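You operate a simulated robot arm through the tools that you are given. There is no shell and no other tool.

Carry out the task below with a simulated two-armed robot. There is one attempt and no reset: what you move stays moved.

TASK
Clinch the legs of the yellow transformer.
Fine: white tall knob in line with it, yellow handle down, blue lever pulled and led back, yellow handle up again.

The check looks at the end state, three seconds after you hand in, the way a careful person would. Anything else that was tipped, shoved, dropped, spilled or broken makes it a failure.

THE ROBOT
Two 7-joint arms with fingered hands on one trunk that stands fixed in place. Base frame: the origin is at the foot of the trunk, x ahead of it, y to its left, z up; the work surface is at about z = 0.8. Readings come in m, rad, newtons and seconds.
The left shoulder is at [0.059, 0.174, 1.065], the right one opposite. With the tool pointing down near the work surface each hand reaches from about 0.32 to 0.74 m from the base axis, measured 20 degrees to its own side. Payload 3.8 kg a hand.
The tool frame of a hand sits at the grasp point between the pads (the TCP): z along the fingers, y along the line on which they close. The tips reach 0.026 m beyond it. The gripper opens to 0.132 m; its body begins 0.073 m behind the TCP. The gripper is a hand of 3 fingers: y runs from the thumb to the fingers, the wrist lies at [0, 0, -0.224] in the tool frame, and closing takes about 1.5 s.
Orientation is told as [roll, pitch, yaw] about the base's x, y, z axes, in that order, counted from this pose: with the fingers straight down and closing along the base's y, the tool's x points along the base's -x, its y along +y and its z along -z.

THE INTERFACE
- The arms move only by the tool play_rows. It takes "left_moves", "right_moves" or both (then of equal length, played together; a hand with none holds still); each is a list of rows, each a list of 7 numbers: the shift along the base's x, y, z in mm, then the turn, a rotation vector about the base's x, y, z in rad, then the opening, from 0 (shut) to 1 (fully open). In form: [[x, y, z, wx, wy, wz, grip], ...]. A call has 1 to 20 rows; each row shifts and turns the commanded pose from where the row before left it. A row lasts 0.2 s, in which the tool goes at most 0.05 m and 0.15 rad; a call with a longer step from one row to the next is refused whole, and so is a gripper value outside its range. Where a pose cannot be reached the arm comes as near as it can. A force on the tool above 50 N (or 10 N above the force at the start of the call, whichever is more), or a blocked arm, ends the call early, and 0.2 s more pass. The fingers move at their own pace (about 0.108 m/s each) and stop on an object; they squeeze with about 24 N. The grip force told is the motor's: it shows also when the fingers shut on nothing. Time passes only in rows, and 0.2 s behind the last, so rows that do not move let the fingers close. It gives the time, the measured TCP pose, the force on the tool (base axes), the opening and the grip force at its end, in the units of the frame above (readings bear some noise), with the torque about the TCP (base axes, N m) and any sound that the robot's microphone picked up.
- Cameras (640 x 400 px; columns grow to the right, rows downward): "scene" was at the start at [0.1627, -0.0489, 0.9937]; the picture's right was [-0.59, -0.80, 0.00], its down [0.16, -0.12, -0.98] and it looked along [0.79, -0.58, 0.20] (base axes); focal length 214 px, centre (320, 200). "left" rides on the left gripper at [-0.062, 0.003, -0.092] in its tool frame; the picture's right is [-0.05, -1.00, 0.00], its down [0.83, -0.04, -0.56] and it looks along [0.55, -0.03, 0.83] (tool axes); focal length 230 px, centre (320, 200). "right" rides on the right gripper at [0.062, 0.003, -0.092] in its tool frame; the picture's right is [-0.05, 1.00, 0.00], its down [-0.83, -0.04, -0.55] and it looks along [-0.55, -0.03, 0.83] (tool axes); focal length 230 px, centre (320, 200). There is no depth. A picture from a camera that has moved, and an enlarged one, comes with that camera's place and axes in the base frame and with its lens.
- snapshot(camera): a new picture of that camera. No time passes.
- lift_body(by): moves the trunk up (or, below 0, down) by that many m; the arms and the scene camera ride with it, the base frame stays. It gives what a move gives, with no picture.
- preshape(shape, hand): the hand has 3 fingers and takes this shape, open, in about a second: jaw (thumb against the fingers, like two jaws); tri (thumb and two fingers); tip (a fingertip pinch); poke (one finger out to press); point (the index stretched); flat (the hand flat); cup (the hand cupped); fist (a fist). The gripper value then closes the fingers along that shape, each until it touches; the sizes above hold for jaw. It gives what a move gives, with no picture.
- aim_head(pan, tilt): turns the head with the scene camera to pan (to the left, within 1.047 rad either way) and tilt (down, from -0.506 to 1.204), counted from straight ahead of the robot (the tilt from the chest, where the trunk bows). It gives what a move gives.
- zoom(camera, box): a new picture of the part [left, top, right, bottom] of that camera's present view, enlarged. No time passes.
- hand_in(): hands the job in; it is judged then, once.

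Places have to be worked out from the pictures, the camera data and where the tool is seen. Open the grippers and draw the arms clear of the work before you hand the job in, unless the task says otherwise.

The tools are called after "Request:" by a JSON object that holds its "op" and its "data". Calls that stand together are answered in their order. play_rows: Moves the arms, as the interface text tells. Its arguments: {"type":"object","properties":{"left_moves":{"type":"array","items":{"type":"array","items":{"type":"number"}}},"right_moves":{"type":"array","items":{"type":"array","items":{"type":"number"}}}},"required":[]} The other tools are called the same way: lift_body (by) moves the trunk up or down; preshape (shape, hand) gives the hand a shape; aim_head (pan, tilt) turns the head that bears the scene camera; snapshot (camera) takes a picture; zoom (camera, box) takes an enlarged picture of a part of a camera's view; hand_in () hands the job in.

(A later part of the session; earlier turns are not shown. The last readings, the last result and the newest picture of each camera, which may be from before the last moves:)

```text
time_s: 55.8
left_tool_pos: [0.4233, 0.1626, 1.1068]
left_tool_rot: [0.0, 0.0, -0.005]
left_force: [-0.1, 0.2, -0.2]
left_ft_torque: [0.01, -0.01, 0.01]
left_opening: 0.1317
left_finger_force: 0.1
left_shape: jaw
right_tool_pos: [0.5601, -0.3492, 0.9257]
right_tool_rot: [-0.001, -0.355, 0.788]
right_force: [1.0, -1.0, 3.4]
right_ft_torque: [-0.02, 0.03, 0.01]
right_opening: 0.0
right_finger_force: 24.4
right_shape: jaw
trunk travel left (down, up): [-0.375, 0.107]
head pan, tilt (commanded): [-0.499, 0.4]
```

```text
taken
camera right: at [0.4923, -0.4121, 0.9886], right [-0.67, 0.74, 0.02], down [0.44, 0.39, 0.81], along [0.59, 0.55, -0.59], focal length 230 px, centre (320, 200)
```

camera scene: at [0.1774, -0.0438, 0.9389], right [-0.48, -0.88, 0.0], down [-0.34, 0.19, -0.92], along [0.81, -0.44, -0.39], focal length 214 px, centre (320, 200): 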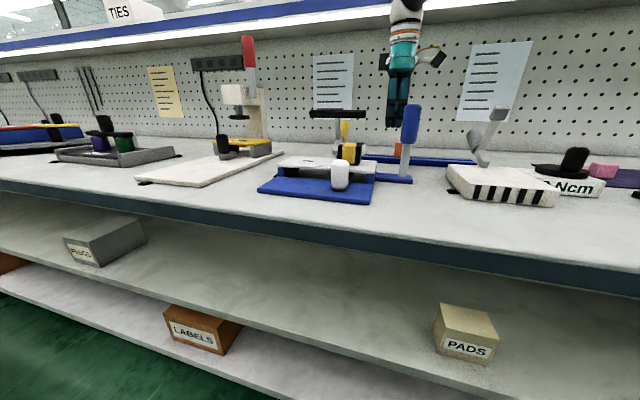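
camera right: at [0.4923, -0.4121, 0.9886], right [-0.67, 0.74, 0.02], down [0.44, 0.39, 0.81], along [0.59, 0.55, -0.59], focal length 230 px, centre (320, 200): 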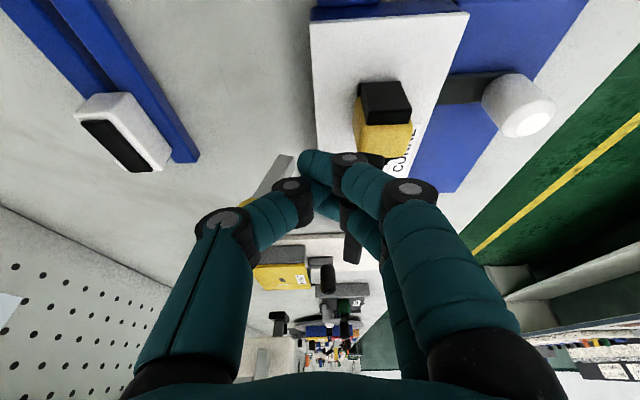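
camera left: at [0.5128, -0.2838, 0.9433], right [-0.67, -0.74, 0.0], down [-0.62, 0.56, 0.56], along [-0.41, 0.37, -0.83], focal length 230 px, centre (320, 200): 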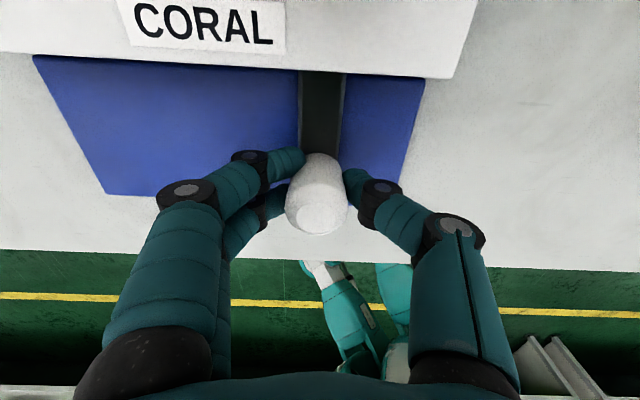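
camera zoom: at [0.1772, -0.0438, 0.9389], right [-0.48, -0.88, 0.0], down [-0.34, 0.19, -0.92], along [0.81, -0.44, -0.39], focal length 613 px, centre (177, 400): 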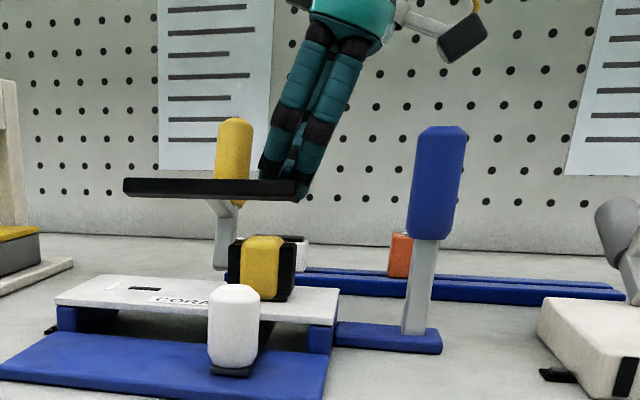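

The bar is now nearly over the transformer. I lift the hand off, untilt it, and see whether the lever holds its place.

Request:
{"op": "play_rows", "data": {"right_moves": [[0, 0, 20, 0, 0, 0, 0], [0, 0, 25, 0, 0, 0, 0], [0, 0, 25, -0.083, 0.083, 0, 0], [0, 8, 0, -0.083, 0.083, 0, 0], [5, 20, 0, -0.083, 0.083, 0, 0], [5, 20, 0, 0, 0, 0, 0], [0, 0, 0, 0, 0, 0, 0]]}}

Request:
{"op": "zoom", "data": {"camera": "scene", "box": [290, 60, 450, 200]}}

Request:
{"op": "snapshot", "data": {"camera": "right"}}

```text
time_s: 57.4
left_tool_pos: [0.425, 0.1623, 1.1053]
left_tool_rot: [0.0, 0.0, -0.005]
left_force: [-0.6, 1.0, 0.3]
left_ft_torque: [-0.02, 0.0, 0.01]
left_opening: 0.132
left_finger_force: 0.0
left_shape: jaw
right_tool_pos: [0.5666, -0.3035, 0.9931]
right_tool_rot: [0.0, -0.001, 0.784]
right_force: [-0.2, -0.5, 0.6]
right_ft_torque: [-0.02, 0.0, -0.01]
right_opening: 0.0
right_finger_force: 23.9
right_shape: jaw
trunk travel left (down, up): [-0.375, 0.107]
head pan, tilt (commanded): [-0.499, 0.4]
```

```text
2.86 times, centred on (370, 130) of scene
camera zoom: at [0.1774, -0.0438, 0.9389], right [-0.48, -0.88, 0.0], down [-0.34, 0.19, -0.92], along [0.81, -0.44, -0.39], focal length 613 px, centre (177, 400)
```

zoom: 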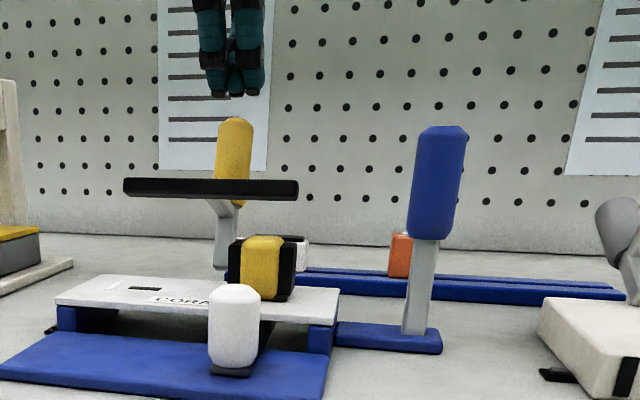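

```text
taken
camera right: at [0.5203, -0.3457, 1.0845], right [-0.67, 0.74, 0.0], down [0.62, 0.56, 0.56], along [0.41, 0.37, -0.83], focal length 230 px, centre (320, 200)
```

right: 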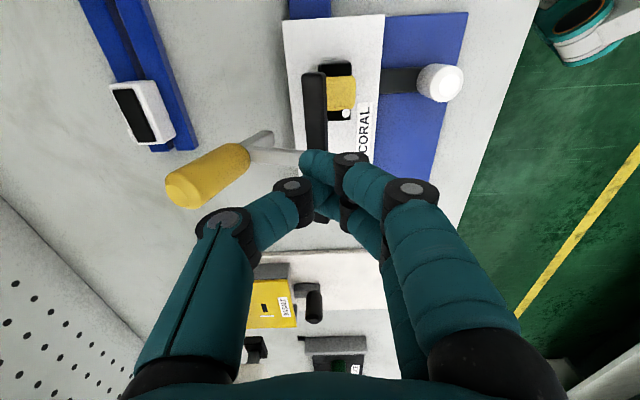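

The lever stays put by friction with the bar just above the transformer (W≈0.06, z≈0.905). My fingertips are above it; I now press down and slightly forward along its arc.

Request:
{"op": "play_rows", "data": {"right_moves": [[0, 0, -20, 0, 0, 0, 0], [0, 0, -20, 0, 0, 0, 0], [-1.5, 1.5, -6, 0, 0, 0, 0], [-2, 2, -5, 0, 0, 0, 0], [-2.5, 2.5, -5, 0, 0, 0, 0], [0, 0, 0, 0, 0, 0, 0]]}}

Request:
{"op": "zoom", "data": {"camera": "scene", "box": [290, 60, 450, 200]}}

```text
time_s: 58.8
left_tool_pos: [0.4236, 0.1621, 1.1054]
left_tool_rot: [0.001, 0.001, -0.004]
left_force: [0.6, -1.0, 0.1]
left_ft_torque: [-0.02, 0.02, 0.01]
left_opening: 0.1319
left_finger_force: 0.2
left_shape: jaw
right_tool_pos: [0.5615, -0.2966, 0.9392]
right_tool_rot: [0.0, -0.001, 0.789]
right_force: [-0.9, 0.3, 4.9]
right_ft_torque: [-0.07, 0.02, 0.01]
right_opening: 0.0
right_finger_force: 23.6
right_shape: jaw
trunk travel left (down, up): [-0.375, 0.107]
head pan, tilt (commanded): [-0.499, 0.4]
```

```text
2.86 times, centred on (370, 130) of scene
camera zoom: at [0.1771, -0.0437, 0.939], right [-0.48, -0.88, 0.0], down [-0.34, 0.19, -0.92], along [0.81, -0.44, -0.39], focal length 613 px, centre (177, 400)
```

zoom: 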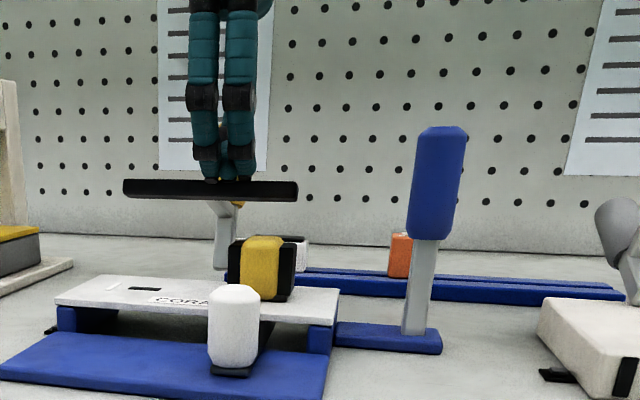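

Contact established (4.9 N). I continue pressing down along the arc.

Request:
{"op": "play_rows", "data": {"right_moves": [[-2, 2, -4, 0, 0, 0, 0], [-2, 2, -4, 0, 0, 0, 0], [-2, 2, -4, 0, 0, 0, 0], [-2, 2, -4, 0, 0, 0, 0], [0, 0, 0, 0, 0, 0, 0]]}}

Request:
{"op": "zoom", "data": {"camera": "scene", "box": [290, 60, 450, 200]}}

```text
time_s: 60.0
left_tool_pos: [0.4235, 0.162, 1.106]
left_tool_rot: [-0.001, 0.0, -0.005]
left_force: [0.6, -0.8, 1.2]
left_ft_torque: [-0.01, -0.02, 0.03]
left_opening: 0.1317
left_finger_force: 0.0
left_shape: jaw
right_tool_pos: [0.5549, -0.2858, 0.9224]
right_tool_rot: [-0.001, -0.002, 0.789]
right_force: [-2.9, 1.6, 6.8]
right_ft_torque: [0.01, 0.1, -0.03]
right_opening: 0.0
right_finger_force: 24.0
right_shape: jaw
trunk travel left (down, up): [-0.375, 0.107]
head pan, tilt (commanded): [-0.499, 0.4]
```

```text
2.86 times, centred on (370, 130) of scene
camera zoom: at [0.1767, -0.0434, 0.9391], right [-0.48, -0.88, 0.0], down [-0.34, 0.19, -0.92], along [0.81, -0.44, -0.39], focal length 613 px, centre (177, 400)
```

zoom: 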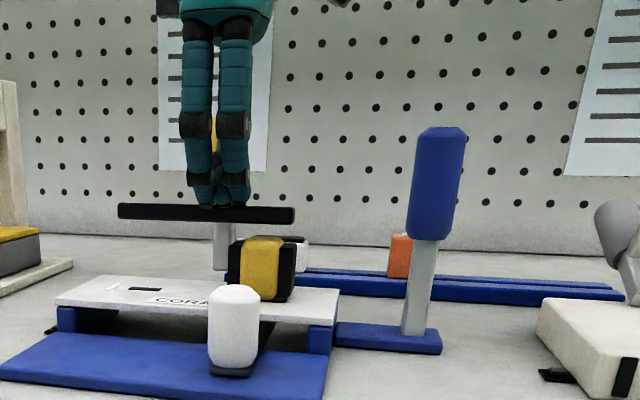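

The bar is coming down onto the transformer. A few more millimetres with force checks.

Request:
{"op": "play_rows", "data": {"right_moves": [[-1.5, 1.5, -4, 0, 0, 0, 0], [-1.5, 1.5, -4, 0, 0, 0, 0], [0, 0, 0, 0, 0, 0, 0]]}}

Request:
{"op": "zoom", "data": {"camera": "scene", "box": [290, 60, 450, 200]}}

```text
time_s: 60.8
left_tool_pos: [0.4232, 0.1629, 1.1058]
left_tool_rot: [0.0, 0.0, -0.006]
left_force: [-0.3, 0.3, -0.1]
left_ft_torque: [0.01, 0.02, 0.02]
left_opening: 0.1318
left_finger_force: 0.0
left_shape: jaw
right_tool_pos: [0.5518, -0.2831, 0.9142]
right_tool_rot: [-0.001, -0.002, 0.788]
right_force: [-2.2, 3.9, 6.7]
right_ft_torque: [0.1, 0.03, 0.02]
right_opening: 0.0
right_finger_force: 24.0
right_shape: jaw
trunk travel left (down, up): [-0.375, 0.107]
head pan, tilt (commanded): [-0.499, 0.4]
```

```text
2.86 times, centred on (370, 130) of scene
camera zoom: at [0.1768, -0.0433, 0.9391], right [-0.48, -0.88, 0.0], down [-0.34, 0.19, -0.92], along [0.81, -0.44, -0.39], focal length 613 px, centre (177, 400)
```

zoom: 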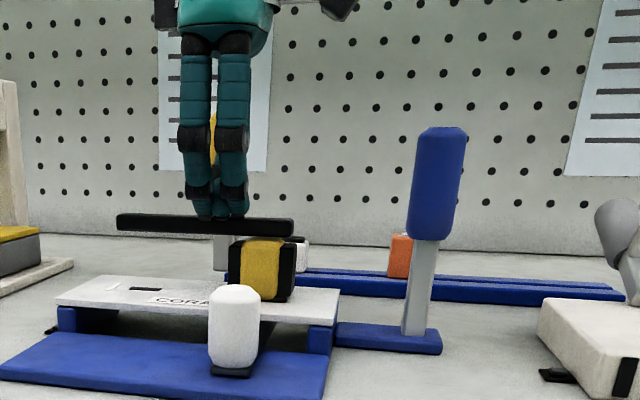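

The bar is about at the transformer's top. I press a little more, expecting the force to rise on seating.

Request:
{"op": "play_rows", "data": {"right_moves": [[-1, 1, -3, 0, 0, 0, 0], [-0.5, 0.5, -3, 0, 0, 0, 0], [0, 0, 0, 0, 0, 0, 0]]}}

Request:
{"op": "zoom", "data": {"camera": "scene", "box": [290, 80, 402, 178]}}

```text
time_s: 61.6
left_tool_pos: [0.4212, 0.1634, 1.106]
left_tool_rot: [-0.001, -0.003, -0.005]
left_force: [0.6, -0.1, 0.0]
left_ft_torque: [0.01, 0.0, 0.01]
left_opening: 0.1319
left_finger_force: 0.0
left_shape: jaw
right_tool_pos: [0.5504, -0.281, 0.9127]
right_tool_rot: [-0.003, -0.007, 0.788]
right_force: [-5.3, 4.3, 31.7]
right_ft_torque: [-0.08, -0.01, 0.0]
right_opening: 0.0003
right_finger_force: 24.0
right_shape: jaw
trunk travel left (down, up): [-0.375, 0.107]
head pan, tilt (commanded): [-0.499, 0.4]
```

```text
4.08 times, centred on (346, 129) of scene
camera zoom: at [0.1752, -0.0425, 0.9396], right [-0.48, -0.88, 0.0], down [-0.34, 0.18, -0.92], along [0.81, -0.44, -0.39], focal length 875 px, centre (214, 490)
```

zoom: 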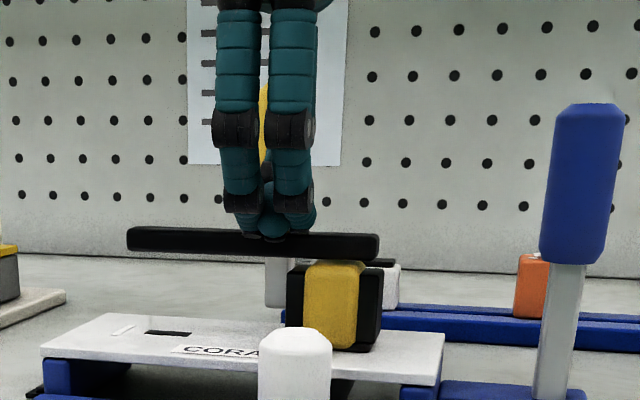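

The force jumped to ~32 N: the bar is seated. I lift the hand off and inspect.

Request:
{"op": "play_rows", "data": {"right_moves": [[0, 0, 10, 0, 0, 0, 0], [0, 0, 30, 0, 0, 0, 0], [0, 0, 40, 0, 0, 0, 0], [-20, -35, 0, 0, 0, 0, 0], [-20, -35, 0, 0, 0, 0, 0], [-20, -35, 0, 0, 0, 0, 0], [-10, -10, 0, 0, 0, 0, 0]]}}

Request:
{"op": "zoom", "data": {"camera": "scene", "box": [270, 80, 430, 200]}}

Request:
{"op": "snapshot", "data": {"camera": "right"}}

```text
time_s: 63.2
left_tool_pos: [0.4241, 0.1627, 1.1053]
left_tool_rot: [0.0, 0.0, -0.006]
left_force: [0.4, 0.0, -0.1]
left_ft_torque: [-0.01, -0.02, -0.01]
left_opening: 0.1321
left_finger_force: 0.2
left_shape: jaw
right_tool_pos: [0.4795, -0.3989, 0.9885]
right_tool_rot: [0.0, -0.001, 0.789]
right_force: [0.6, -0.4, -0.5]
right_ft_torque: [-0.02, 0.02, 0.01]
right_opening: 0.0002
right_finger_force: 24.3
right_shape: jaw
trunk travel left (down, up): [-0.375, 0.107]
head pan, tilt (commanded): [-0.499, 0.4]
```

```text
3.33 times, centred on (350, 140) of scene
camera zoom: at [0.1774, -0.0436, 0.9389], right [-0.48, -0.88, 0.0], down [-0.34, 0.19, -0.92], along [0.81, -0.44, -0.39], focal length 715 px, centre (220, 400)
```

zoom: 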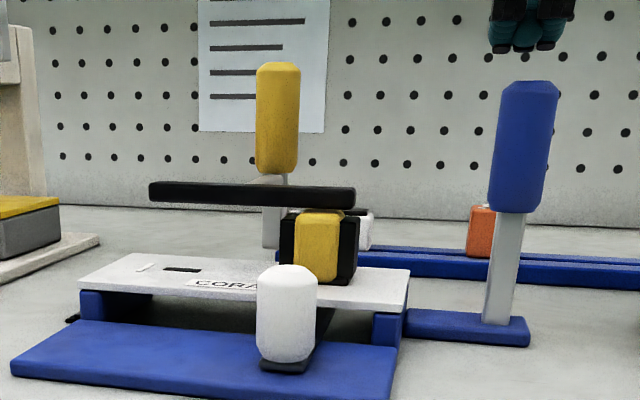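

```text
taken
camera right: at [0.4331, -0.4425, 1.0785], right [-0.67, 0.74, 0.0], down [0.62, 0.56, 0.56], along [0.41, 0.37, -0.83], focal length 230 px, centre (320, 200)
```

right: 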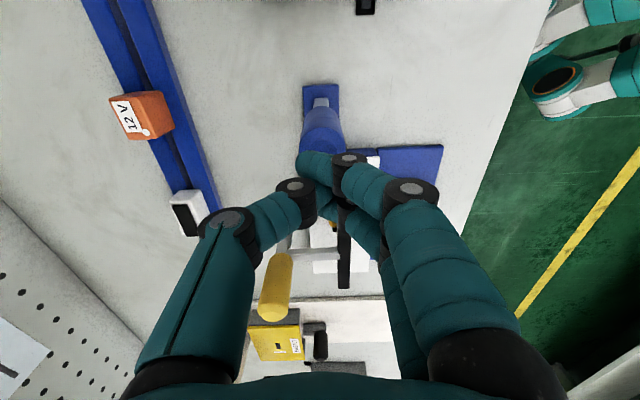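

The handle stands upright and the bar rests at the transformer. I zoom in to verify there's no gap.

Request:
{"op": "zoom", "data": {"camera": "scene", "box": [300, 115, 380, 165]}}

Request:
{"op": "zoom", "data": {"camera": "right", "box": [240, 80, 460, 300]}}

```text
8.00 times, centred on (340, 140) of scene
camera zoom: at [0.1774, -0.0436, 0.9389], right [-0.48, -0.88, 0.0], down [-0.34, 0.19, -0.92], along [0.81, -0.44, -0.39], focal length 1716 px, centre (160, 680)
```

zoom: 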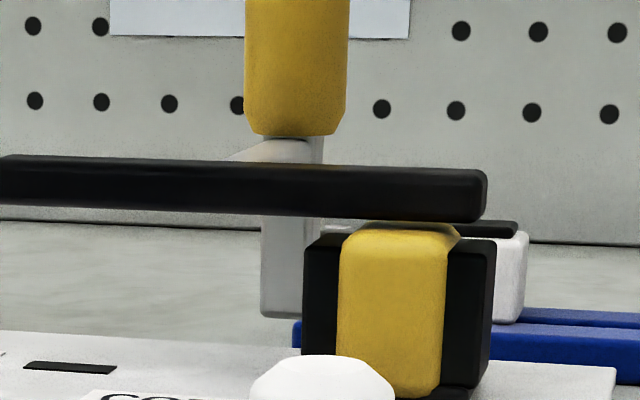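

```text
1.82 times, centred on (350, 190) of right
camera zoom: at [0.4331, -0.4425, 1.0785], right [-0.67, 0.74, 0.0], down [0.62, 0.56, 0.56], along [0.41, 0.37, -0.83], focal length 418 px, centre (266, 218)
```

zoom: 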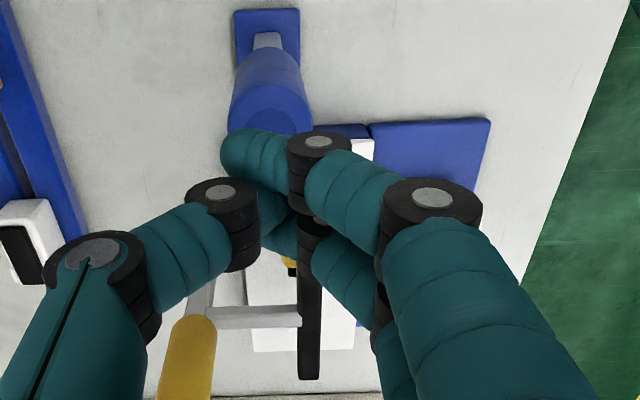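

The clamp holds on the transformer. Next the blue lever (U≈-0.055, W≈0.065, top z≈0.945): I raise, open the jaws to ~0.08 m to straddle it front-and-back, and descend.

Request:
{"op": "play_rows", "data": {"right_moves": [[0, 0, 25, 0, 0, 0, 0.3], [0, 0, 5, 0, 0, 0, 0.65], [-3.5, -3.5, 0, 0, 0, 0, 0.65], [-3.5, -3.5, 0, 0, 0, 0, 0.65], [0, 0, 0, 0, 0, 0, 0.65], [0, 0, -20, 0, 0, 0, 0.65]]}}

Request:
{"op": "snapshot", "data": {"camera": "right"}}

Request:
{"op": "zoom", "data": {"camera": "scene", "box": [270, 60, 462, 200]}}

```text
time_s: 64.6
left_tool_pos: [0.423, 0.1623, 1.1049]
left_tool_rot: [-0.001, 0.0, -0.005]
left_force: [0.3, 0.2, 0.3]
left_ft_torque: [0.0, 0.03, 0.02]
left_opening: 0.1323
left_finger_force: 0.1
left_shape: jaw
right_tool_pos: [0.4733, -0.4046, 0.9976]
right_tool_rot: [0.002, -0.002, 0.789]
right_force: [0.1, 0.0, 0.0]
right_ft_torque: [0.03, -0.03, 0.02]
right_opening: 0.0855
right_finger_force: 0.0
right_shape: jaw
trunk travel left (down, up): [-0.375, 0.107]
head pan, tilt (commanded): [-0.499, 0.4]
```

```text
taken
camera right: at [0.4259, -0.4482, 1.0883], right [-0.67, 0.74, 0.0], down [0.62, 0.56, 0.56], along [0.41, 0.37, -0.83], focal length 230 px, centre (320, 200)
```

right: 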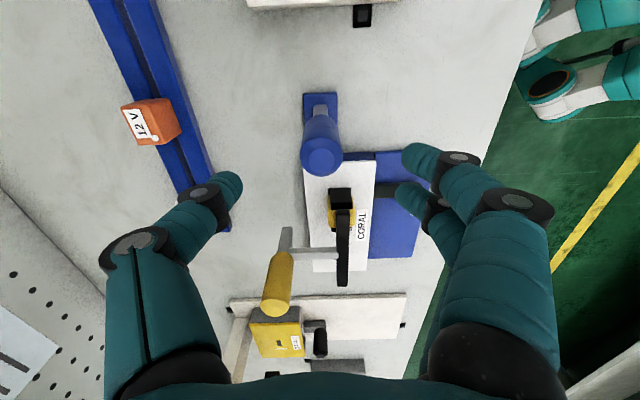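

```text
2.86 times, centred on (366, 130) of scene
camera zoom: at [0.1775, -0.0439, 0.9389], right [-0.48, -0.88, 0.0], down [-0.34, 0.19, -0.92], along [0.81, -0.44, -0.39], focal length 613 px, centre (189, 400)
```

zoom: 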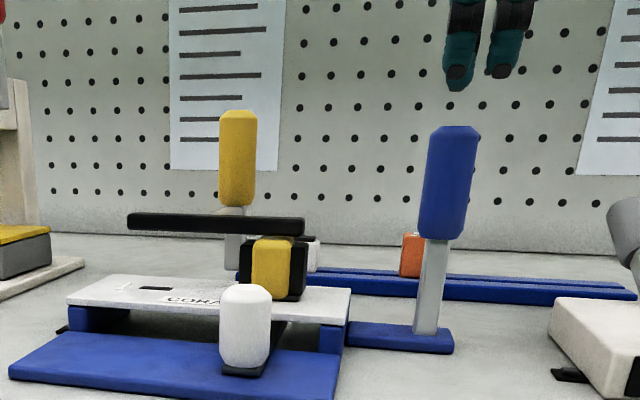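

Lever is centred between thumb (behind) and fingers (front). I descend to TCP z≈0.915.

Request:
{"op": "play_rows", "data": {"right_moves": [[-1.5, -1.5, -20, 0, 0, 0, 0.65], [-1.5, -1.5, -20, 0, 0, 0, 0.65], [0, 0, -20, 0, 0, 0, 0.65], [0, 0, -20, 0, 0, 0, 0.65], [0, 0, 0, 0, 0, 0, 0.65]]}}

Request:
{"op": "snapshot", "data": {"camera": "right"}}

Request:
{"op": "zoom", "data": {"camera": "scene", "box": [270, 60, 462, 200]}}

```text
time_s: 65.8
left_tool_pos: [0.4232, 0.162, 1.1052]
left_tool_rot: [0.001, -0.001, -0.005]
left_force: [-1.1, 0.5, -0.3]
left_ft_torque: [0.0, -0.01, 0.0]
left_opening: 0.132
left_finger_force: 0.1
left_shape: jaw
right_tool_pos: [0.4709, -0.4089, 0.9165]
right_tool_rot: [-0.001, -0.003, 0.788]
right_force: [-0.2, 0.0, -0.4]
right_ft_torque: [0.01, 0.0, -0.03]
right_opening: 0.0855
right_finger_force: 0.0
right_shape: jaw
trunk travel left (down, up): [-0.375, 0.107]
head pan, tilt (commanded): [-0.499, 0.4]
```

```text
taken
camera right: at [0.4235, -0.4516, 1.0077], right [-0.67, 0.74, 0.0], down [0.62, 0.56, 0.56], along [0.41, 0.37, -0.83], focal length 230 px, centre (320, 200)
```

right: 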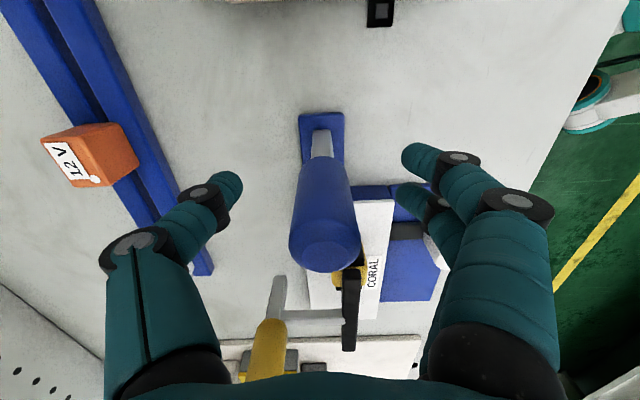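

```text
2.86 times, centred on (366, 130) of scene
camera zoom: at [0.1773, -0.0438, 0.9389], right [-0.48, -0.88, 0.0], down [-0.34, 0.19, -0.92], along [0.81, -0.44, -0.39], focal length 613 px, centre (189, 400)
```

zoom: 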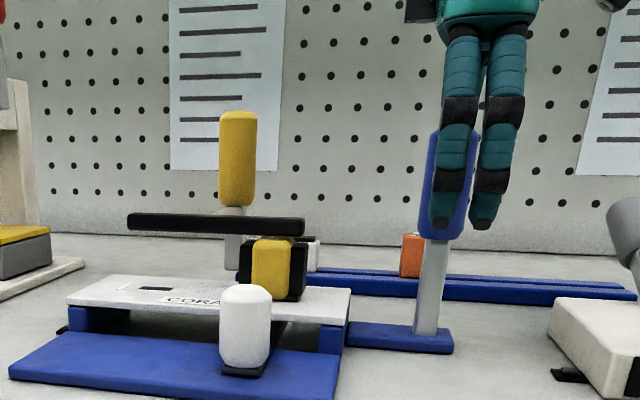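

The lever sits inside the jaws. I close to a loose cage (~0.05 m) and pull toward the front along the lever's arc (pivot near z 0.815), turning the hand with it, and look at force and motion.

Request:
{"op": "play_rows", "data": {"right_moves": [[0, 0, 0, 0, 0, 0, 0.38], [0, 0, 0, 0, 0, 0, 0.38], [-4.3, 4.3, -0.2, -0.0424, -0.0424, 0, 0.38], [-4.3, 4.3, -0.5, -0.0424, -0.0424, 0, 0.38], [-4.3, 4.3, -0.9, -0.0424, -0.0424, 0, 0.38], [0, 0, 0, 0, 0, 0, 0.38]]}}

Request:
{"op": "snapshot", "data": {"camera": "right"}}

Request:
{"op": "zoom", "data": {"camera": "scene", "box": [270, 60, 462, 200]}}

```text
time_s: 67.2
left_tool_pos: [0.4236, 0.1626, 1.1054]
left_tool_rot: [0.002, -0.002, -0.005]
left_force: [0.2, -0.4, 0.6]
left_ft_torque: [0.02, 0.04, 0.01]
left_opening: 0.1316
left_finger_force: 0.1
left_shape: jaw
right_tool_pos: [0.4572, -0.3945, 0.9164]
right_tool_rot: [-0.181, 0.0, 0.789]
right_force: [0.8, -1.0, -0.6]
right_ft_torque: [0.01, -0.01, 0.0]
right_opening: 0.0516
right_finger_force: 0.1
right_shape: jaw
trunk travel left (down, up): [-0.375, 0.107]
head pan, tilt (commanded): [-0.499, 0.4]
```

```text
taken
camera right: at [0.3988, -0.4269, 1.0046], right [-0.66, 0.73, -0.18], down [0.55, 0.63, 0.56], along [0.52, 0.27, -0.81], focal length 230 px, centre (320, 200)
```

right: 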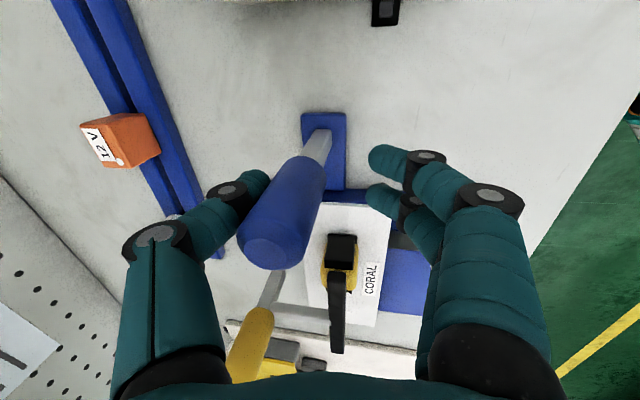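

```text
2.86 times, centred on (366, 130) of scene
camera zoom: at [0.1775, -0.044, 0.9389], right [-0.48, -0.88, 0.0], down [-0.34, 0.19, -0.92], along [0.81, -0.44, -0.39], focal length 613 px, centre (189, 400)
```

zoom: 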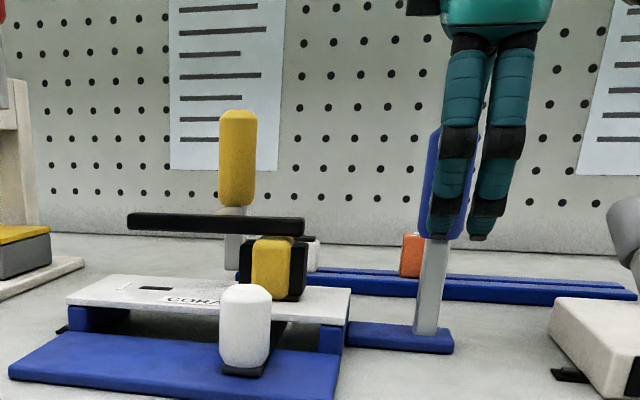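

The thumb is about to touch the lever's back. I continue pulling in small steps.

Request:
{"op": "play_rows", "data": {"right_moves": [[-3.5, 3.5, 0, 0, 0, 0, 0.38], [-3.5, 3.5, 0, 0, 0, 0, 0.38], [-3.5, 3.5, 0, 0, 0, 0, 0.38], [-3.5, 3.5, 0, 0, 0, 0, 0.38], [0, 0, 0, 0, 0, 0, 0.38]]}}

Request:
{"op": "snapshot", "data": {"camera": "right"}}

Request:
{"op": "zoom", "data": {"camera": "scene", "box": [270, 60, 462, 200]}}

```text
time_s: 68.4
left_tool_pos: [0.4245, 0.1624, 1.1058]
left_tool_rot: [0.001, -0.001, -0.005]
left_force: [0.1, -1.2, 1.4]
left_ft_torque: [-0.02, 0.01, 0.01]
left_opening: 0.1316
left_finger_force: 0.0
left_shape: jaw
right_tool_pos: [0.4438, -0.381, 0.9169]
right_tool_rot: [-0.181, -0.002, 0.788]
right_force: [3.3, -6.3, 2.3]
right_ft_torque: [-0.13, -0.07, -0.12]
right_opening: 0.0583
right_finger_force: 0.1
right_shape: jaw
trunk travel left (down, up): [-0.375, 0.107]
head pan, tilt (commanded): [-0.499, 0.4]
```

```text
taken
camera right: at [0.3848, -0.4128, 1.005], right [-0.66, 0.73, -0.18], down [0.55, 0.63, 0.55], along [0.52, 0.27, -0.81], focal length 230 px, centre (320, 200)
```

right: 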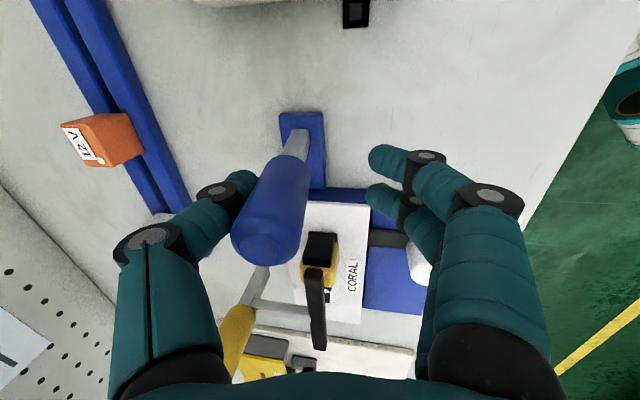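

```text
2.86 times, centred on (366, 130) of scene
camera zoom: at [0.1775, -0.0442, 0.9389], right [-0.48, -0.88, 0.0], down [-0.34, 0.19, -0.92], along [0.81, -0.44, -0.39], focal length 613 px, centre (189, 400)
```

zoom: 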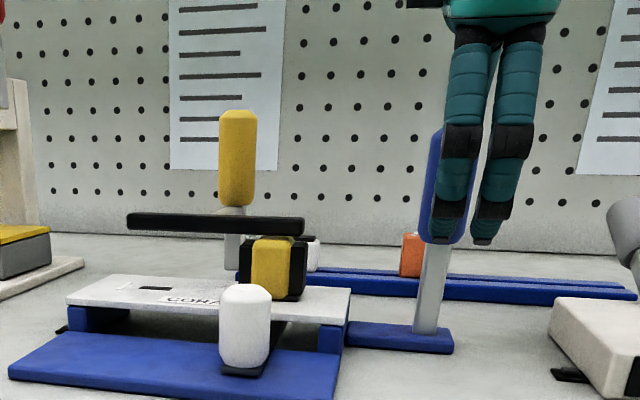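

The lever follows (about 11° forward, ~7 N). I keep pulling along the arc, turning the hand with it.

Request:
{"op": "play_rows", "data": {"right_moves": [[-4.1, 4.1, -1.3, -0.0424, -0.0424, 0, 0.38], [-4.1, 4.1, -1.6, -0.0424, -0.0424, 0, 0.38], [-4.0, 4.0, -2.0, -0.0424, -0.0424, 0, 0.38], [-3.9, 3.9, -2.3, -0.0424, -0.0424, 0, 0.38], [0, 0, 0, 0, 0, 0, 0.38]]}}

Request:
{"op": "snapshot", "data": {"camera": "right"}}

Request:
{"op": "zoom", "data": {"camera": "scene", "box": [270, 60, 462, 200]}}

```text
time_s: 69.6
left_tool_pos: [0.4238, 0.1624, 1.1043]
left_tool_rot: [-0.001, -0.001, -0.007]
left_force: [0.2, -0.3, -0.4]
left_ft_torque: [-0.01, -0.03, 0.01]
left_opening: 0.1322
left_finger_force: 0.1
left_shape: jaw
right_tool_pos: [0.4263, -0.3662, 0.9102]
right_tool_rot: [-0.418, 0.0, 0.786]
right_force: [2.8, -5.7, -2.0]
right_ft_torque: [0.04, 0.03, -0.07]
right_opening: 0.0578
right_finger_force: 0.1
right_shape: jaw
trunk travel left (down, up): [-0.375, 0.107]
head pan, tilt (commanded): [-0.499, 0.4]
```

```text
taken
camera right: at [0.3537, -0.383, 0.9909], right [-0.61, 0.68, -0.41], down [0.45, 0.72, 0.52], along [0.65, 0.14, -0.75], focal length 230 px, centre (320, 200)
```

right: 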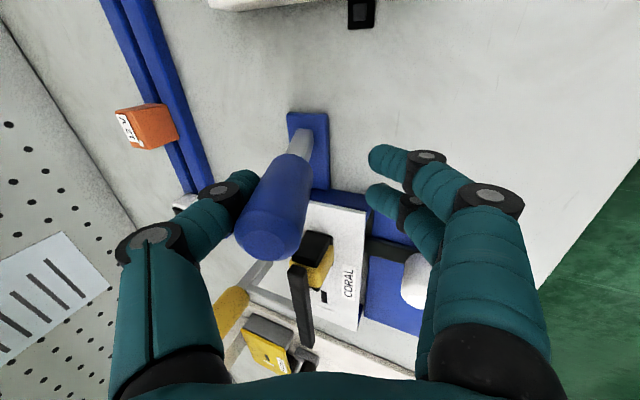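

```text
2.86 times, centred on (366, 130) of scene
camera zoom: at [0.1777, -0.0444, 0.9388], right [-0.48, -0.88, 0.0], down [-0.34, 0.19, -0.92], along [0.81, -0.44, -0.39], focal length 613 px, centre (189, 400)
```

zoom: 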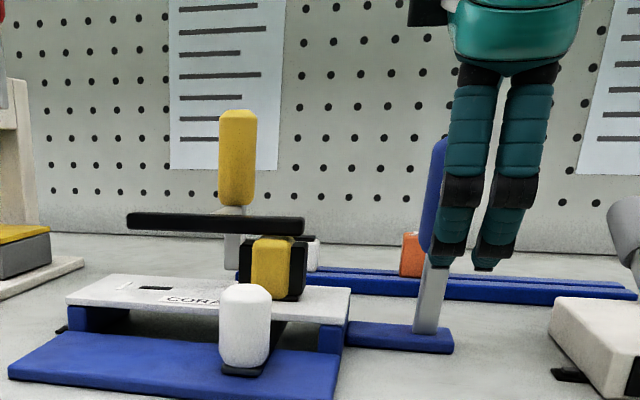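

The lever keeps following (≈24°). I continue the pull toward its stop.

Request:
{"op": "play_rows", "data": {"right_moves": [[-3.8, 3.8, -2.6, -0.0424, -0.0424, 0, 0.38], [-3.7, 3.7, -2.9, -0.0424, -0.0424, 0, 0.38], [-3.6, 3.6, -3.2, -0.0424, -0.0424, 0, 0.38], [-3.5, 3.5, -3.5, -0.0424, -0.0424, 0, 0.38], [0, 0, 0, 0, 0, 0, 0.38]]}}

Request:
{"op": "snapshot", "data": {"camera": "right"}}

Request:
{"op": "zoom", "data": {"camera": "scene", "box": [270, 60, 462, 200]}}

```text
time_s: 70.8
left_tool_pos: [0.4237, 0.1616, 1.1048]
left_tool_rot: [0.0, 0.001, -0.006]
left_force: [0.4, -0.5, -0.3]
left_ft_torque: [-0.01, 0.01, 0.0]
left_opening: 0.132
left_finger_force: 0.0
left_shape: jaw
right_tool_pos: [0.4144, -0.3506, 0.897]
right_tool_rot: [-0.659, -0.001, 0.789]
right_force: [2.2, -6.9, 0.1]
right_ft_torque: [0.05, 0.05, -0.12]
right_opening: 0.0578
right_finger_force: 0.1
right_shape: jaw
trunk travel left (down, up): [-0.375, 0.107]
head pan, tilt (commanded): [-0.499, 0.4]
```

```text
taken
camera right: at [0.3267, -0.355, 0.9662], right [-0.52, 0.59, -0.61], down [0.37, 0.8, 0.47], along [0.77, 0.02, -0.64], focal length 230 px, centre (320, 200)
```

right: 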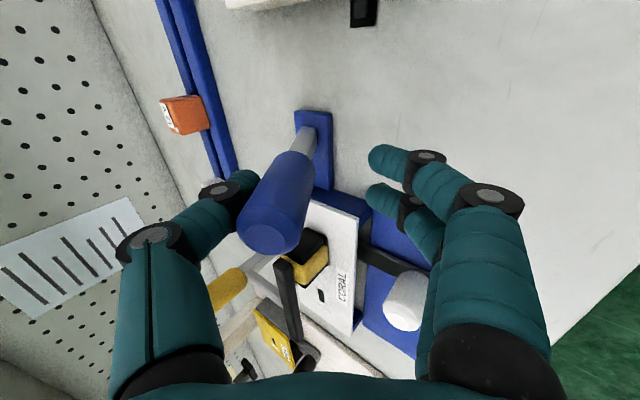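

```text
2.86 times, centred on (366, 130) of scene
camera zoom: at [0.1776, -0.0444, 0.9389], right [-0.48, -0.88, 0.0], down [-0.34, 0.19, -0.92], along [0.81, -0.44, -0.39], focal length 613 px, centre (189, 400)
```

zoom: 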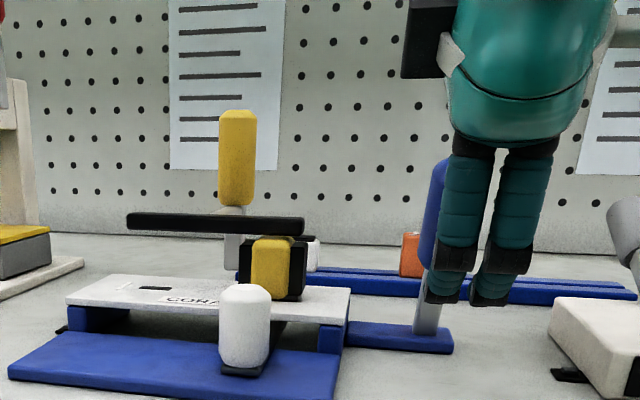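

Still following at ~7 N (≈38°). I continue in smaller chunks to sense the stop.

Request:
{"op": "play_rows", "data": {"right_moves": [[-3.3, 3.3, -3.7, -0.0424, -0.0424, 0, 0.38], [-3.1, 3.1, -4.0, -0.0424, -0.0424, 0, 0.38], [0, 0, 0, 0, 0, 0, 0.38]]}}

Request:
{"op": "snapshot", "data": {"camera": "right"}}

```text
time_s: 71.6
left_tool_pos: [0.4241, 0.1607, 1.1059]
left_tool_rot: [-0.001, -0.001, -0.004]
left_force: [0.5, -0.1, -0.7]
left_ft_torque: [0.03, 0.01, 0.03]
left_opening: 0.1318
left_finger_force: 0.0
left_shape: jaw
right_tool_pos: [0.4092, -0.3357, 0.8856]
right_tool_rot: [-0.728, 0.008, 0.826]
right_force: [3.4, -4.0, 2.0]
right_ft_torque: [-0.02, -0.04, -0.04]
right_opening: 0.0582
right_finger_force: 0.0
right_shape: jaw
right hand out of reach, approached as far as the arm can: row 2
trunk travel left (down, up): [-0.375, 0.107]
head pan, tilt (commanded): [-0.499, 0.4]
```

```text
taken
camera right: at [0.3197, -0.3392, 0.9517], right [-0.52, 0.54, -0.66], down [0.32, 0.84, 0.44], along [0.79, 0.01, -0.61], focal length 230 px, centre (320, 200)
```

right: 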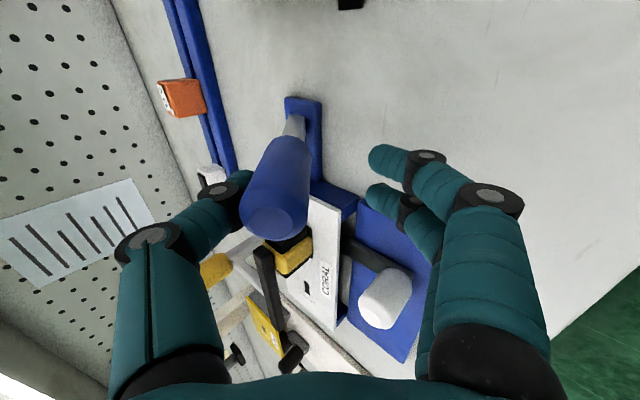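

The wrist's tilt limit is reached but the lever isn't at its stop. I continue by translation only, keeping the current tilt.

Request:
{"op": "play_rows", "data": {"right_moves": [[-3, 3, -4, 0, 0, 0, 0.38], [-3, 3, -4, 0, 0, 0, 0.38], [0, 0, 0, 0, 0, 0, 0.38]]}}

Request:
{"op": "snapshot", "data": {"camera": "right"}}

Request:
{"op": "zoom", "data": {"camera": "scene", "box": [270, 60, 462, 200]}}

```text
time_s: 72.4
left_tool_pos: [0.4225, 0.1622, 1.105]
left_tool_rot: [0.0, -0.001, -0.006]
left_force: [-0.5, -0.1, 0.6]
left_ft_torque: [-0.02, 0.01, -0.01]
left_opening: 0.1317
left_finger_force: 0.1
left_shape: jaw
right_tool_pos: [0.4069, -0.3322, 0.8824]
right_tool_rot: [-0.728, 0.009, 0.824]
right_force: [3.0, -2.1, 6.2]
right_ft_torque: [-0.15, -0.17, 0.02]
right_opening: 0.058
right_finger_force: 0.1
right_shape: jaw
right hand out of reach, approached as far as the arm can: row 1
trunk travel left (down, up): [-0.375, 0.107]
head pan, tilt (commanded): [-0.499, 0.4]
```

```text
taken
camera right: at [0.3167, -0.3357, 0.9476], right [-0.52, 0.54, -0.66], down [0.32, 0.84, 0.44], along [0.79, 0.01, -0.61], focal length 230 px, centre (320, 200)
```

right: 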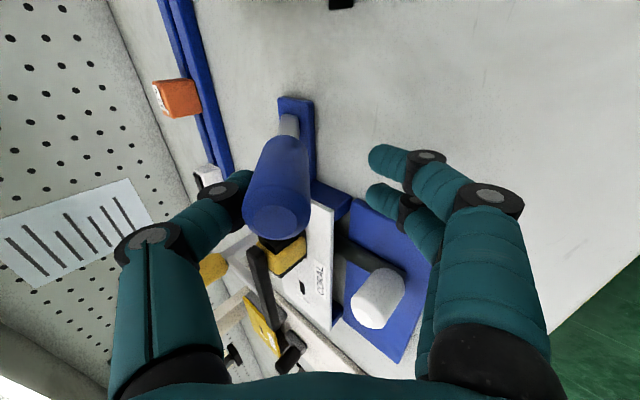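

```text
2.86 times, centred on (366, 130) of scene
camera zoom: at [0.1773, -0.0438, 0.9389], right [-0.48, -0.88, 0.0], down [-0.34, 0.19, -0.92], along [0.81, -0.44, -0.39], focal length 613 px, centre (189, 400)
```

zoom: 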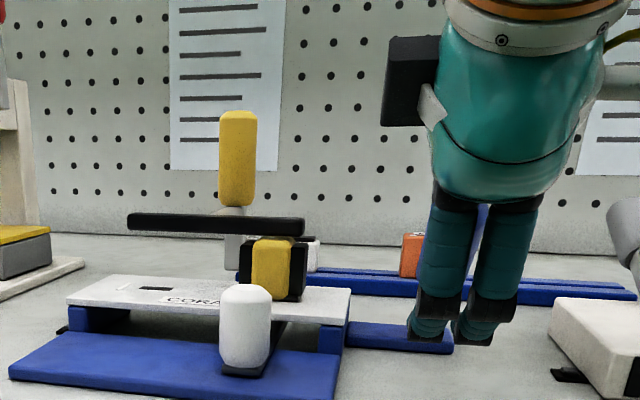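

The arm folds too close in this tilted pose; the lever is at about 47°. I untilt while rising off the lever (friction should hold it), then press it further from above with closed fingers.

Request:
{"op": "play_rows", "data": {"right_moves": [[-1, 1, 12, 0.1, 0.1, 0, 0.38], [-1, 1, 12, 0.1, 0.1, 0, 0.38], [-1, 1, 14, 0.1, 0.1, 0, 0.38], [-1, 1, 14, 0.1, 0.1, 0, 0.38], [-1, 1, 14, 0.1, 0.1, 0, 0.38], [0, 0, 20, 0.01, 0.01, -0.03, 0.38], [0, 0, 10, 0, 0, 0, 0.38]]}}

Request:
{"op": "snapshot", "data": {"camera": "right"}}

Request:
{"op": "zoom", "data": {"camera": "scene", "box": [270, 60, 462, 200]}}

```text
time_s: 74.0
left_tool_pos: [0.4232, 0.1625, 1.1055]
left_tool_rot: [0.0, -0.001, -0.005]
left_force: [-0.2, 0.5, 0.0]
left_ft_torque: [0.02, 0.01, -0.01]
left_opening: 0.132
left_finger_force: 0.0
left_shape: jaw
right_tool_pos: [0.4018, -0.3275, 0.9783]
right_tool_rot: [-0.005, -0.019, 0.793]
right_force: [0.9, -0.2, -0.5]
right_ft_torque: [0.04, 0.0, 0.03]
right_opening: 0.0504
right_finger_force: 0.0
right_shape: jaw
trunk travel left (down, up): [-0.375, 0.107]
head pan, tilt (commanded): [-0.499, 0.4]
```

```text
taken
camera right: at [0.3529, -0.3716, 1.0678], right [-0.67, 0.74, 0.0], down [0.61, 0.55, 0.57], along [0.42, 0.38, -0.82], focal length 230 px, centre (320, 200)
```

right: 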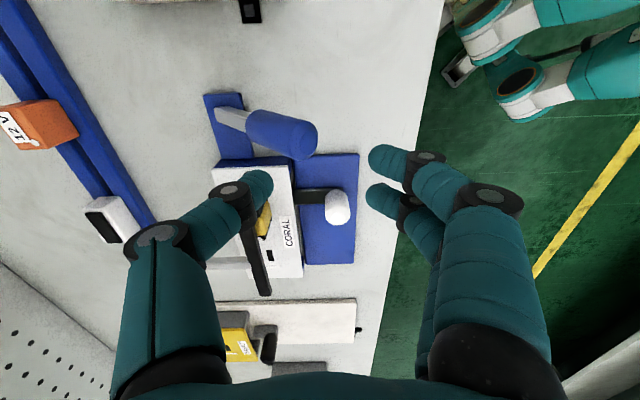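

```text
2.86 times, centred on (366, 130) of scene
camera zoom: at [0.1774, -0.0438, 0.9389], right [-0.48, -0.88, 0.0], down [-0.34, 0.19, -0.92], along [0.81, -0.44, -0.39], focal length 613 px, centre (189, 400)
```

zoom: 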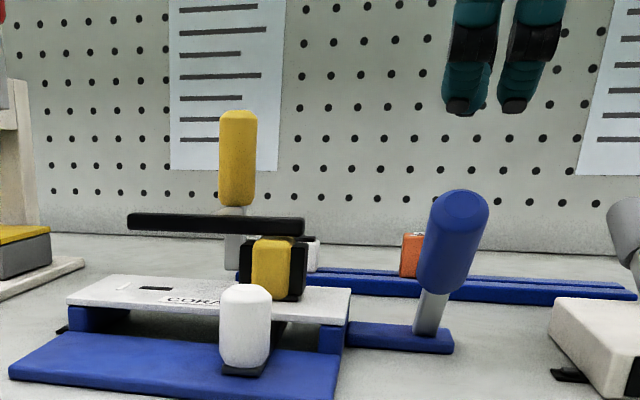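

The lever stays where I left it (~47°). I close the fingers, move above its grip and press it on down and forward to find its stop.

Request:
{"op": "play_rows", "data": {"right_moves": [[7, -9, 0, 0, 0, 0, 0.1], [7, -9, 0, 0, 0, 0, 0], [7, -10, 0, 0, 0, 0, 0], [0, 0, -20, 0, 0, 0, 0], [0, 0, -18, 0, 0, 0, 0], [-1.5, 1.5, -5, 0, 0, 0, 0], [-1.5, 1.5, -4, 0, 0, 0, 0], [0, 0, 0, 0, 0, 0, 0]]}}

Request:
{"op": "zoom", "data": {"camera": "scene", "box": [270, 60, 462, 200]}}

Request:
{"op": "snapshot", "data": {"camera": "right"}}

```text
time_s: 75.8
left_tool_pos: [0.424, 0.1623, 1.1056]
left_tool_rot: [0.0, 0.001, -0.006]
left_force: [0.2, -0.3, 0.4]
left_ft_torque: [0.0, -0.02, -0.04]
left_opening: 0.1319
left_finger_force: 0.1
left_shape: jaw
right_tool_pos: [0.4206, -0.3531, 0.931]
right_tool_rot: [-0.009, -0.02, 0.791]
right_force: [3.7, -1.4, 8.7]
right_ft_torque: [0.11, -0.06, -0.05]
right_opening: 0.0
right_finger_force: 24.0
right_shape: jaw
trunk travel left (down, up): [-0.375, 0.107]
head pan, tilt (commanded): [-0.499, 0.4]
```

```text
2.86 times, centred on (366, 130) of scene
camera zoom: at [0.1774, -0.0437, 0.939], right [-0.48, -0.88, 0.0], down [-0.34, 0.19, -0.92], along [0.81, -0.44, -0.39], focal length 613 px, centre (189, 400)
```

zoom: 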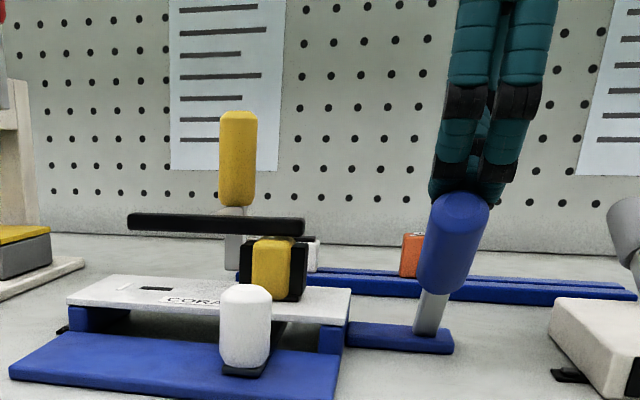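

```text
taken
camera right: at [0.3711, -0.397, 1.0205], right [-0.67, 0.74, -0.01], down [0.6, 0.55, 0.57], along [0.43, 0.38, -0.82], focal length 230 px, centre (320, 200)
```

right: 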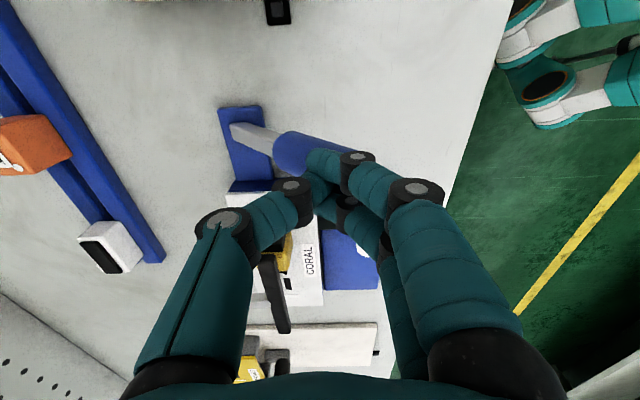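

Contact at about 9 N. I press on along the arc.

Request:
{"op": "play_rows", "data": {"right_moves": [[-2, 2, -4, 0, 0, 0, 0], [-2, 2, -4, 0, 0, 0, 0], [-2, 2, -4, 0, 0, 0, 0], [0, 0, 0, 0, 0, 0, 0]]}}

Request:
{"op": "zoom", "data": {"camera": "scene", "box": [270, 60, 462, 200]}}

```text
time_s: 76.4
left_tool_pos: [0.4234, 0.1624, 1.1057]
left_tool_rot: [0.0, -0.001, -0.005]
left_force: [0.8, 0.4, -0.1]
left_ft_torque: [-0.01, -0.01, -0.03]
left_opening: 0.1317
left_finger_force: 0.2
left_shape: jaw
right_tool_pos: [0.4186, -0.3518, 0.9283]
right_tool_rot: [-0.026, -0.024, 0.792]
right_force: [-1.0, -12.7, 20.0]
right_ft_torque: [-0.23, 0.02, 0.0]
right_opening: 0.0
right_finger_force: 23.9
right_shape: jaw
trunk travel left (down, up): [-0.375, 0.107]
head pan, tilt (commanded): [-0.499, 0.4]
stopped in row 3 (right hand): the force on the tool passed its limit at 54 N (the readings are from after the stop); the commanded pose is now the measured one
```

```text
2.86 times, centred on (366, 130) of scene
camera zoom: at [0.1767, -0.0441, 0.9389], right [-0.48, -0.88, 0.0], down [-0.34, 0.19, -0.92], along [0.81, -0.44, -0.39], focal length 613 px, centre (189, 400)
```

zoom: 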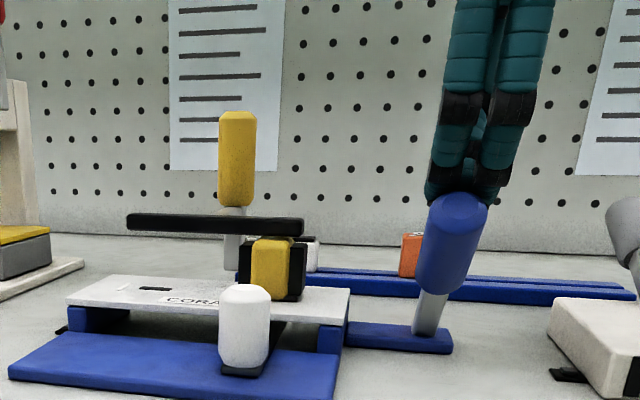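

The force limit tripped (54 N) with the lever barely moving: it is at its end stop near 48°, so the pull is complete. I lift off and go around to the front of the lever to lead it back.

Request:
{"op": "play_rows", "data": {"right_moves": [[0, 0, 20, 0, 0, 0, 0], [0, 0, 25, 0, 0, 0, 0], [0, 0, 20, 0, 0, 0, 0], [-15, 15, 0, 0.01, 0.01, 0, 0], [-15, 15, 0, 0.01, 0.01, 0, 0], [-16, 16, 0, 0, 0, 0, 0], [0, 0, 0, 0, 0, 0, 0]]}}

Request:
{"op": "snapshot", "data": {"camera": "right"}}

Request:
{"op": "zoom", "data": {"camera": "scene", "box": [270, 60, 462, 200]}}

```text
time_s: 78.0
left_tool_pos: [0.4233, 0.1619, 1.1057]
left_tool_rot: [0.001, -0.001, -0.005]
left_force: [-0.4, 0.2, -0.4]
left_ft_torque: [0.0, -0.02, 0.03]
left_opening: 0.1318
left_finger_force: 0.2
left_shape: jaw
right_tool_pos: [0.3727, -0.3045, 0.994]
right_tool_rot: [0.009, -0.024, 0.791]
right_force: [-0.1, 0.0, -0.2]
right_ft_torque: [0.02, -0.02, 0.02]
right_opening: 0.0003
right_finger_force: 23.7
right_shape: jaw
trunk travel left (down, up): [-0.375, 0.107]
head pan, tilt (commanded): [-0.499, 0.4]
```

```text
taken
camera right: at [0.3259, -0.3504, 1.0829], right [-0.67, 0.74, 0.01], down [0.61, 0.55, 0.57], along [0.42, 0.39, -0.82], focal length 230 px, centre (320, 200)
```

right: 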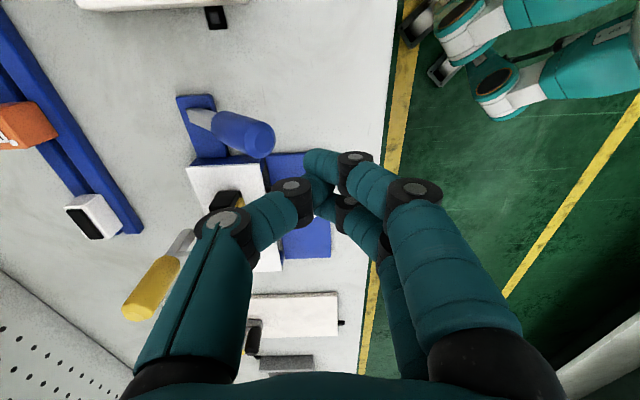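

```text
2.86 times, centred on (366, 130) of scene
camera zoom: at [0.1775, -0.0439, 0.9389], right [-0.48, -0.88, 0.0], down [-0.34, 0.19, -0.92], along [0.81, -0.44, -0.39], focal length 613 px, centre (189, 400)
```

zoom: 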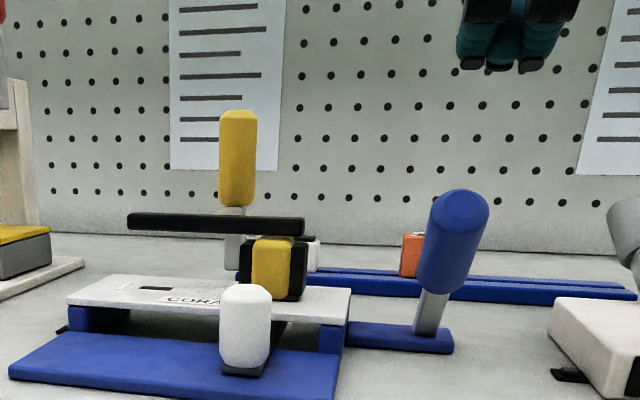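

The lever rests at the pulled position. I go 10 mm further out front and descend to TCP z≈0.90 in front of the lever.

Request:
{"op": "play_rows", "data": {"right_moves": [[-7, 7, 0, 0, 0, 0, 0], [0, 0, -20, 0, 0, 0, 0], [0, 0, -20, 0, 0, 0, 0], [0, 0, -20, 0, 0, 0, 0], [0, 0, -20, 0, 0, 0, 0], [0, 0, -15, 0, 0, 0, 0], [0, 0, 0, 0, 0, 0, 0]]}}

Request:
{"op": "snapshot", "data": {"camera": "right"}}

Request:
{"op": "zoom", "data": {"camera": "scene", "box": [270, 60, 462, 200]}}

```text
time_s: 79.6
left_tool_pos: [0.4245, 0.1614, 1.1055]
left_tool_rot: [0.0, -0.001, -0.005]
left_force: [0.1, 0.2, 0.5]
left_ft_torque: [0.02, 0.0, 0.0]
left_opening: 0.1317
left_finger_force: 0.0
left_shape: jaw
right_tool_pos: [0.3676, -0.2978, 0.8979]
right_tool_rot: [0.006, -0.024, 0.79]
right_force: [-0.4, -0.2, 0.6]
right_ft_torque: [-0.01, -0.01, 0.04]
right_opening: 0.0
right_finger_force: 24.1
right_shape: jaw
trunk travel left (down, up): [-0.375, 0.107]
head pan, tilt (commanded): [-0.499, 0.4]
```

```text
taken
camera right: at [0.3186, -0.3426, 0.9866], right [-0.67, 0.74, 0.01], down [0.61, 0.55, 0.57], along [0.42, 0.39, -0.82], focal length 230 px, centre (320, 200)
```

right: 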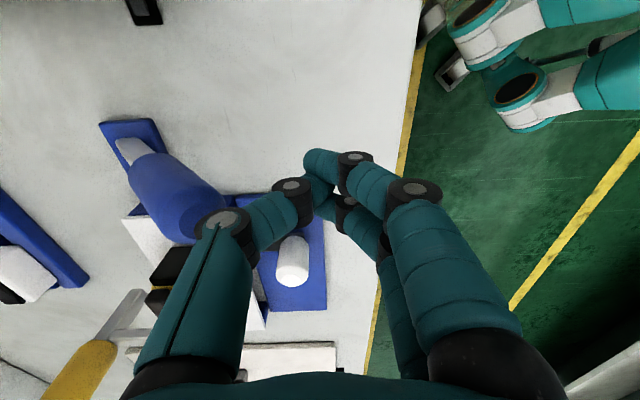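

```text
2.86 times, centred on (366, 130) of scene
camera zoom: at [0.1773, -0.0438, 0.9389], right [-0.48, -0.88, 0.0], down [-0.34, 0.19, -0.92], along [0.81, -0.44, -0.39], focal length 613 px, centre (189, 400)
```

zoom: 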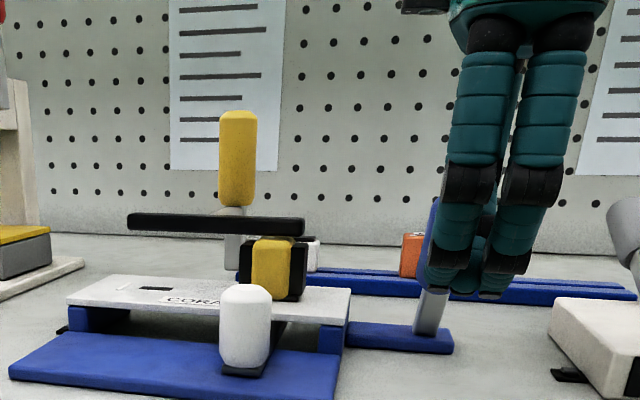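

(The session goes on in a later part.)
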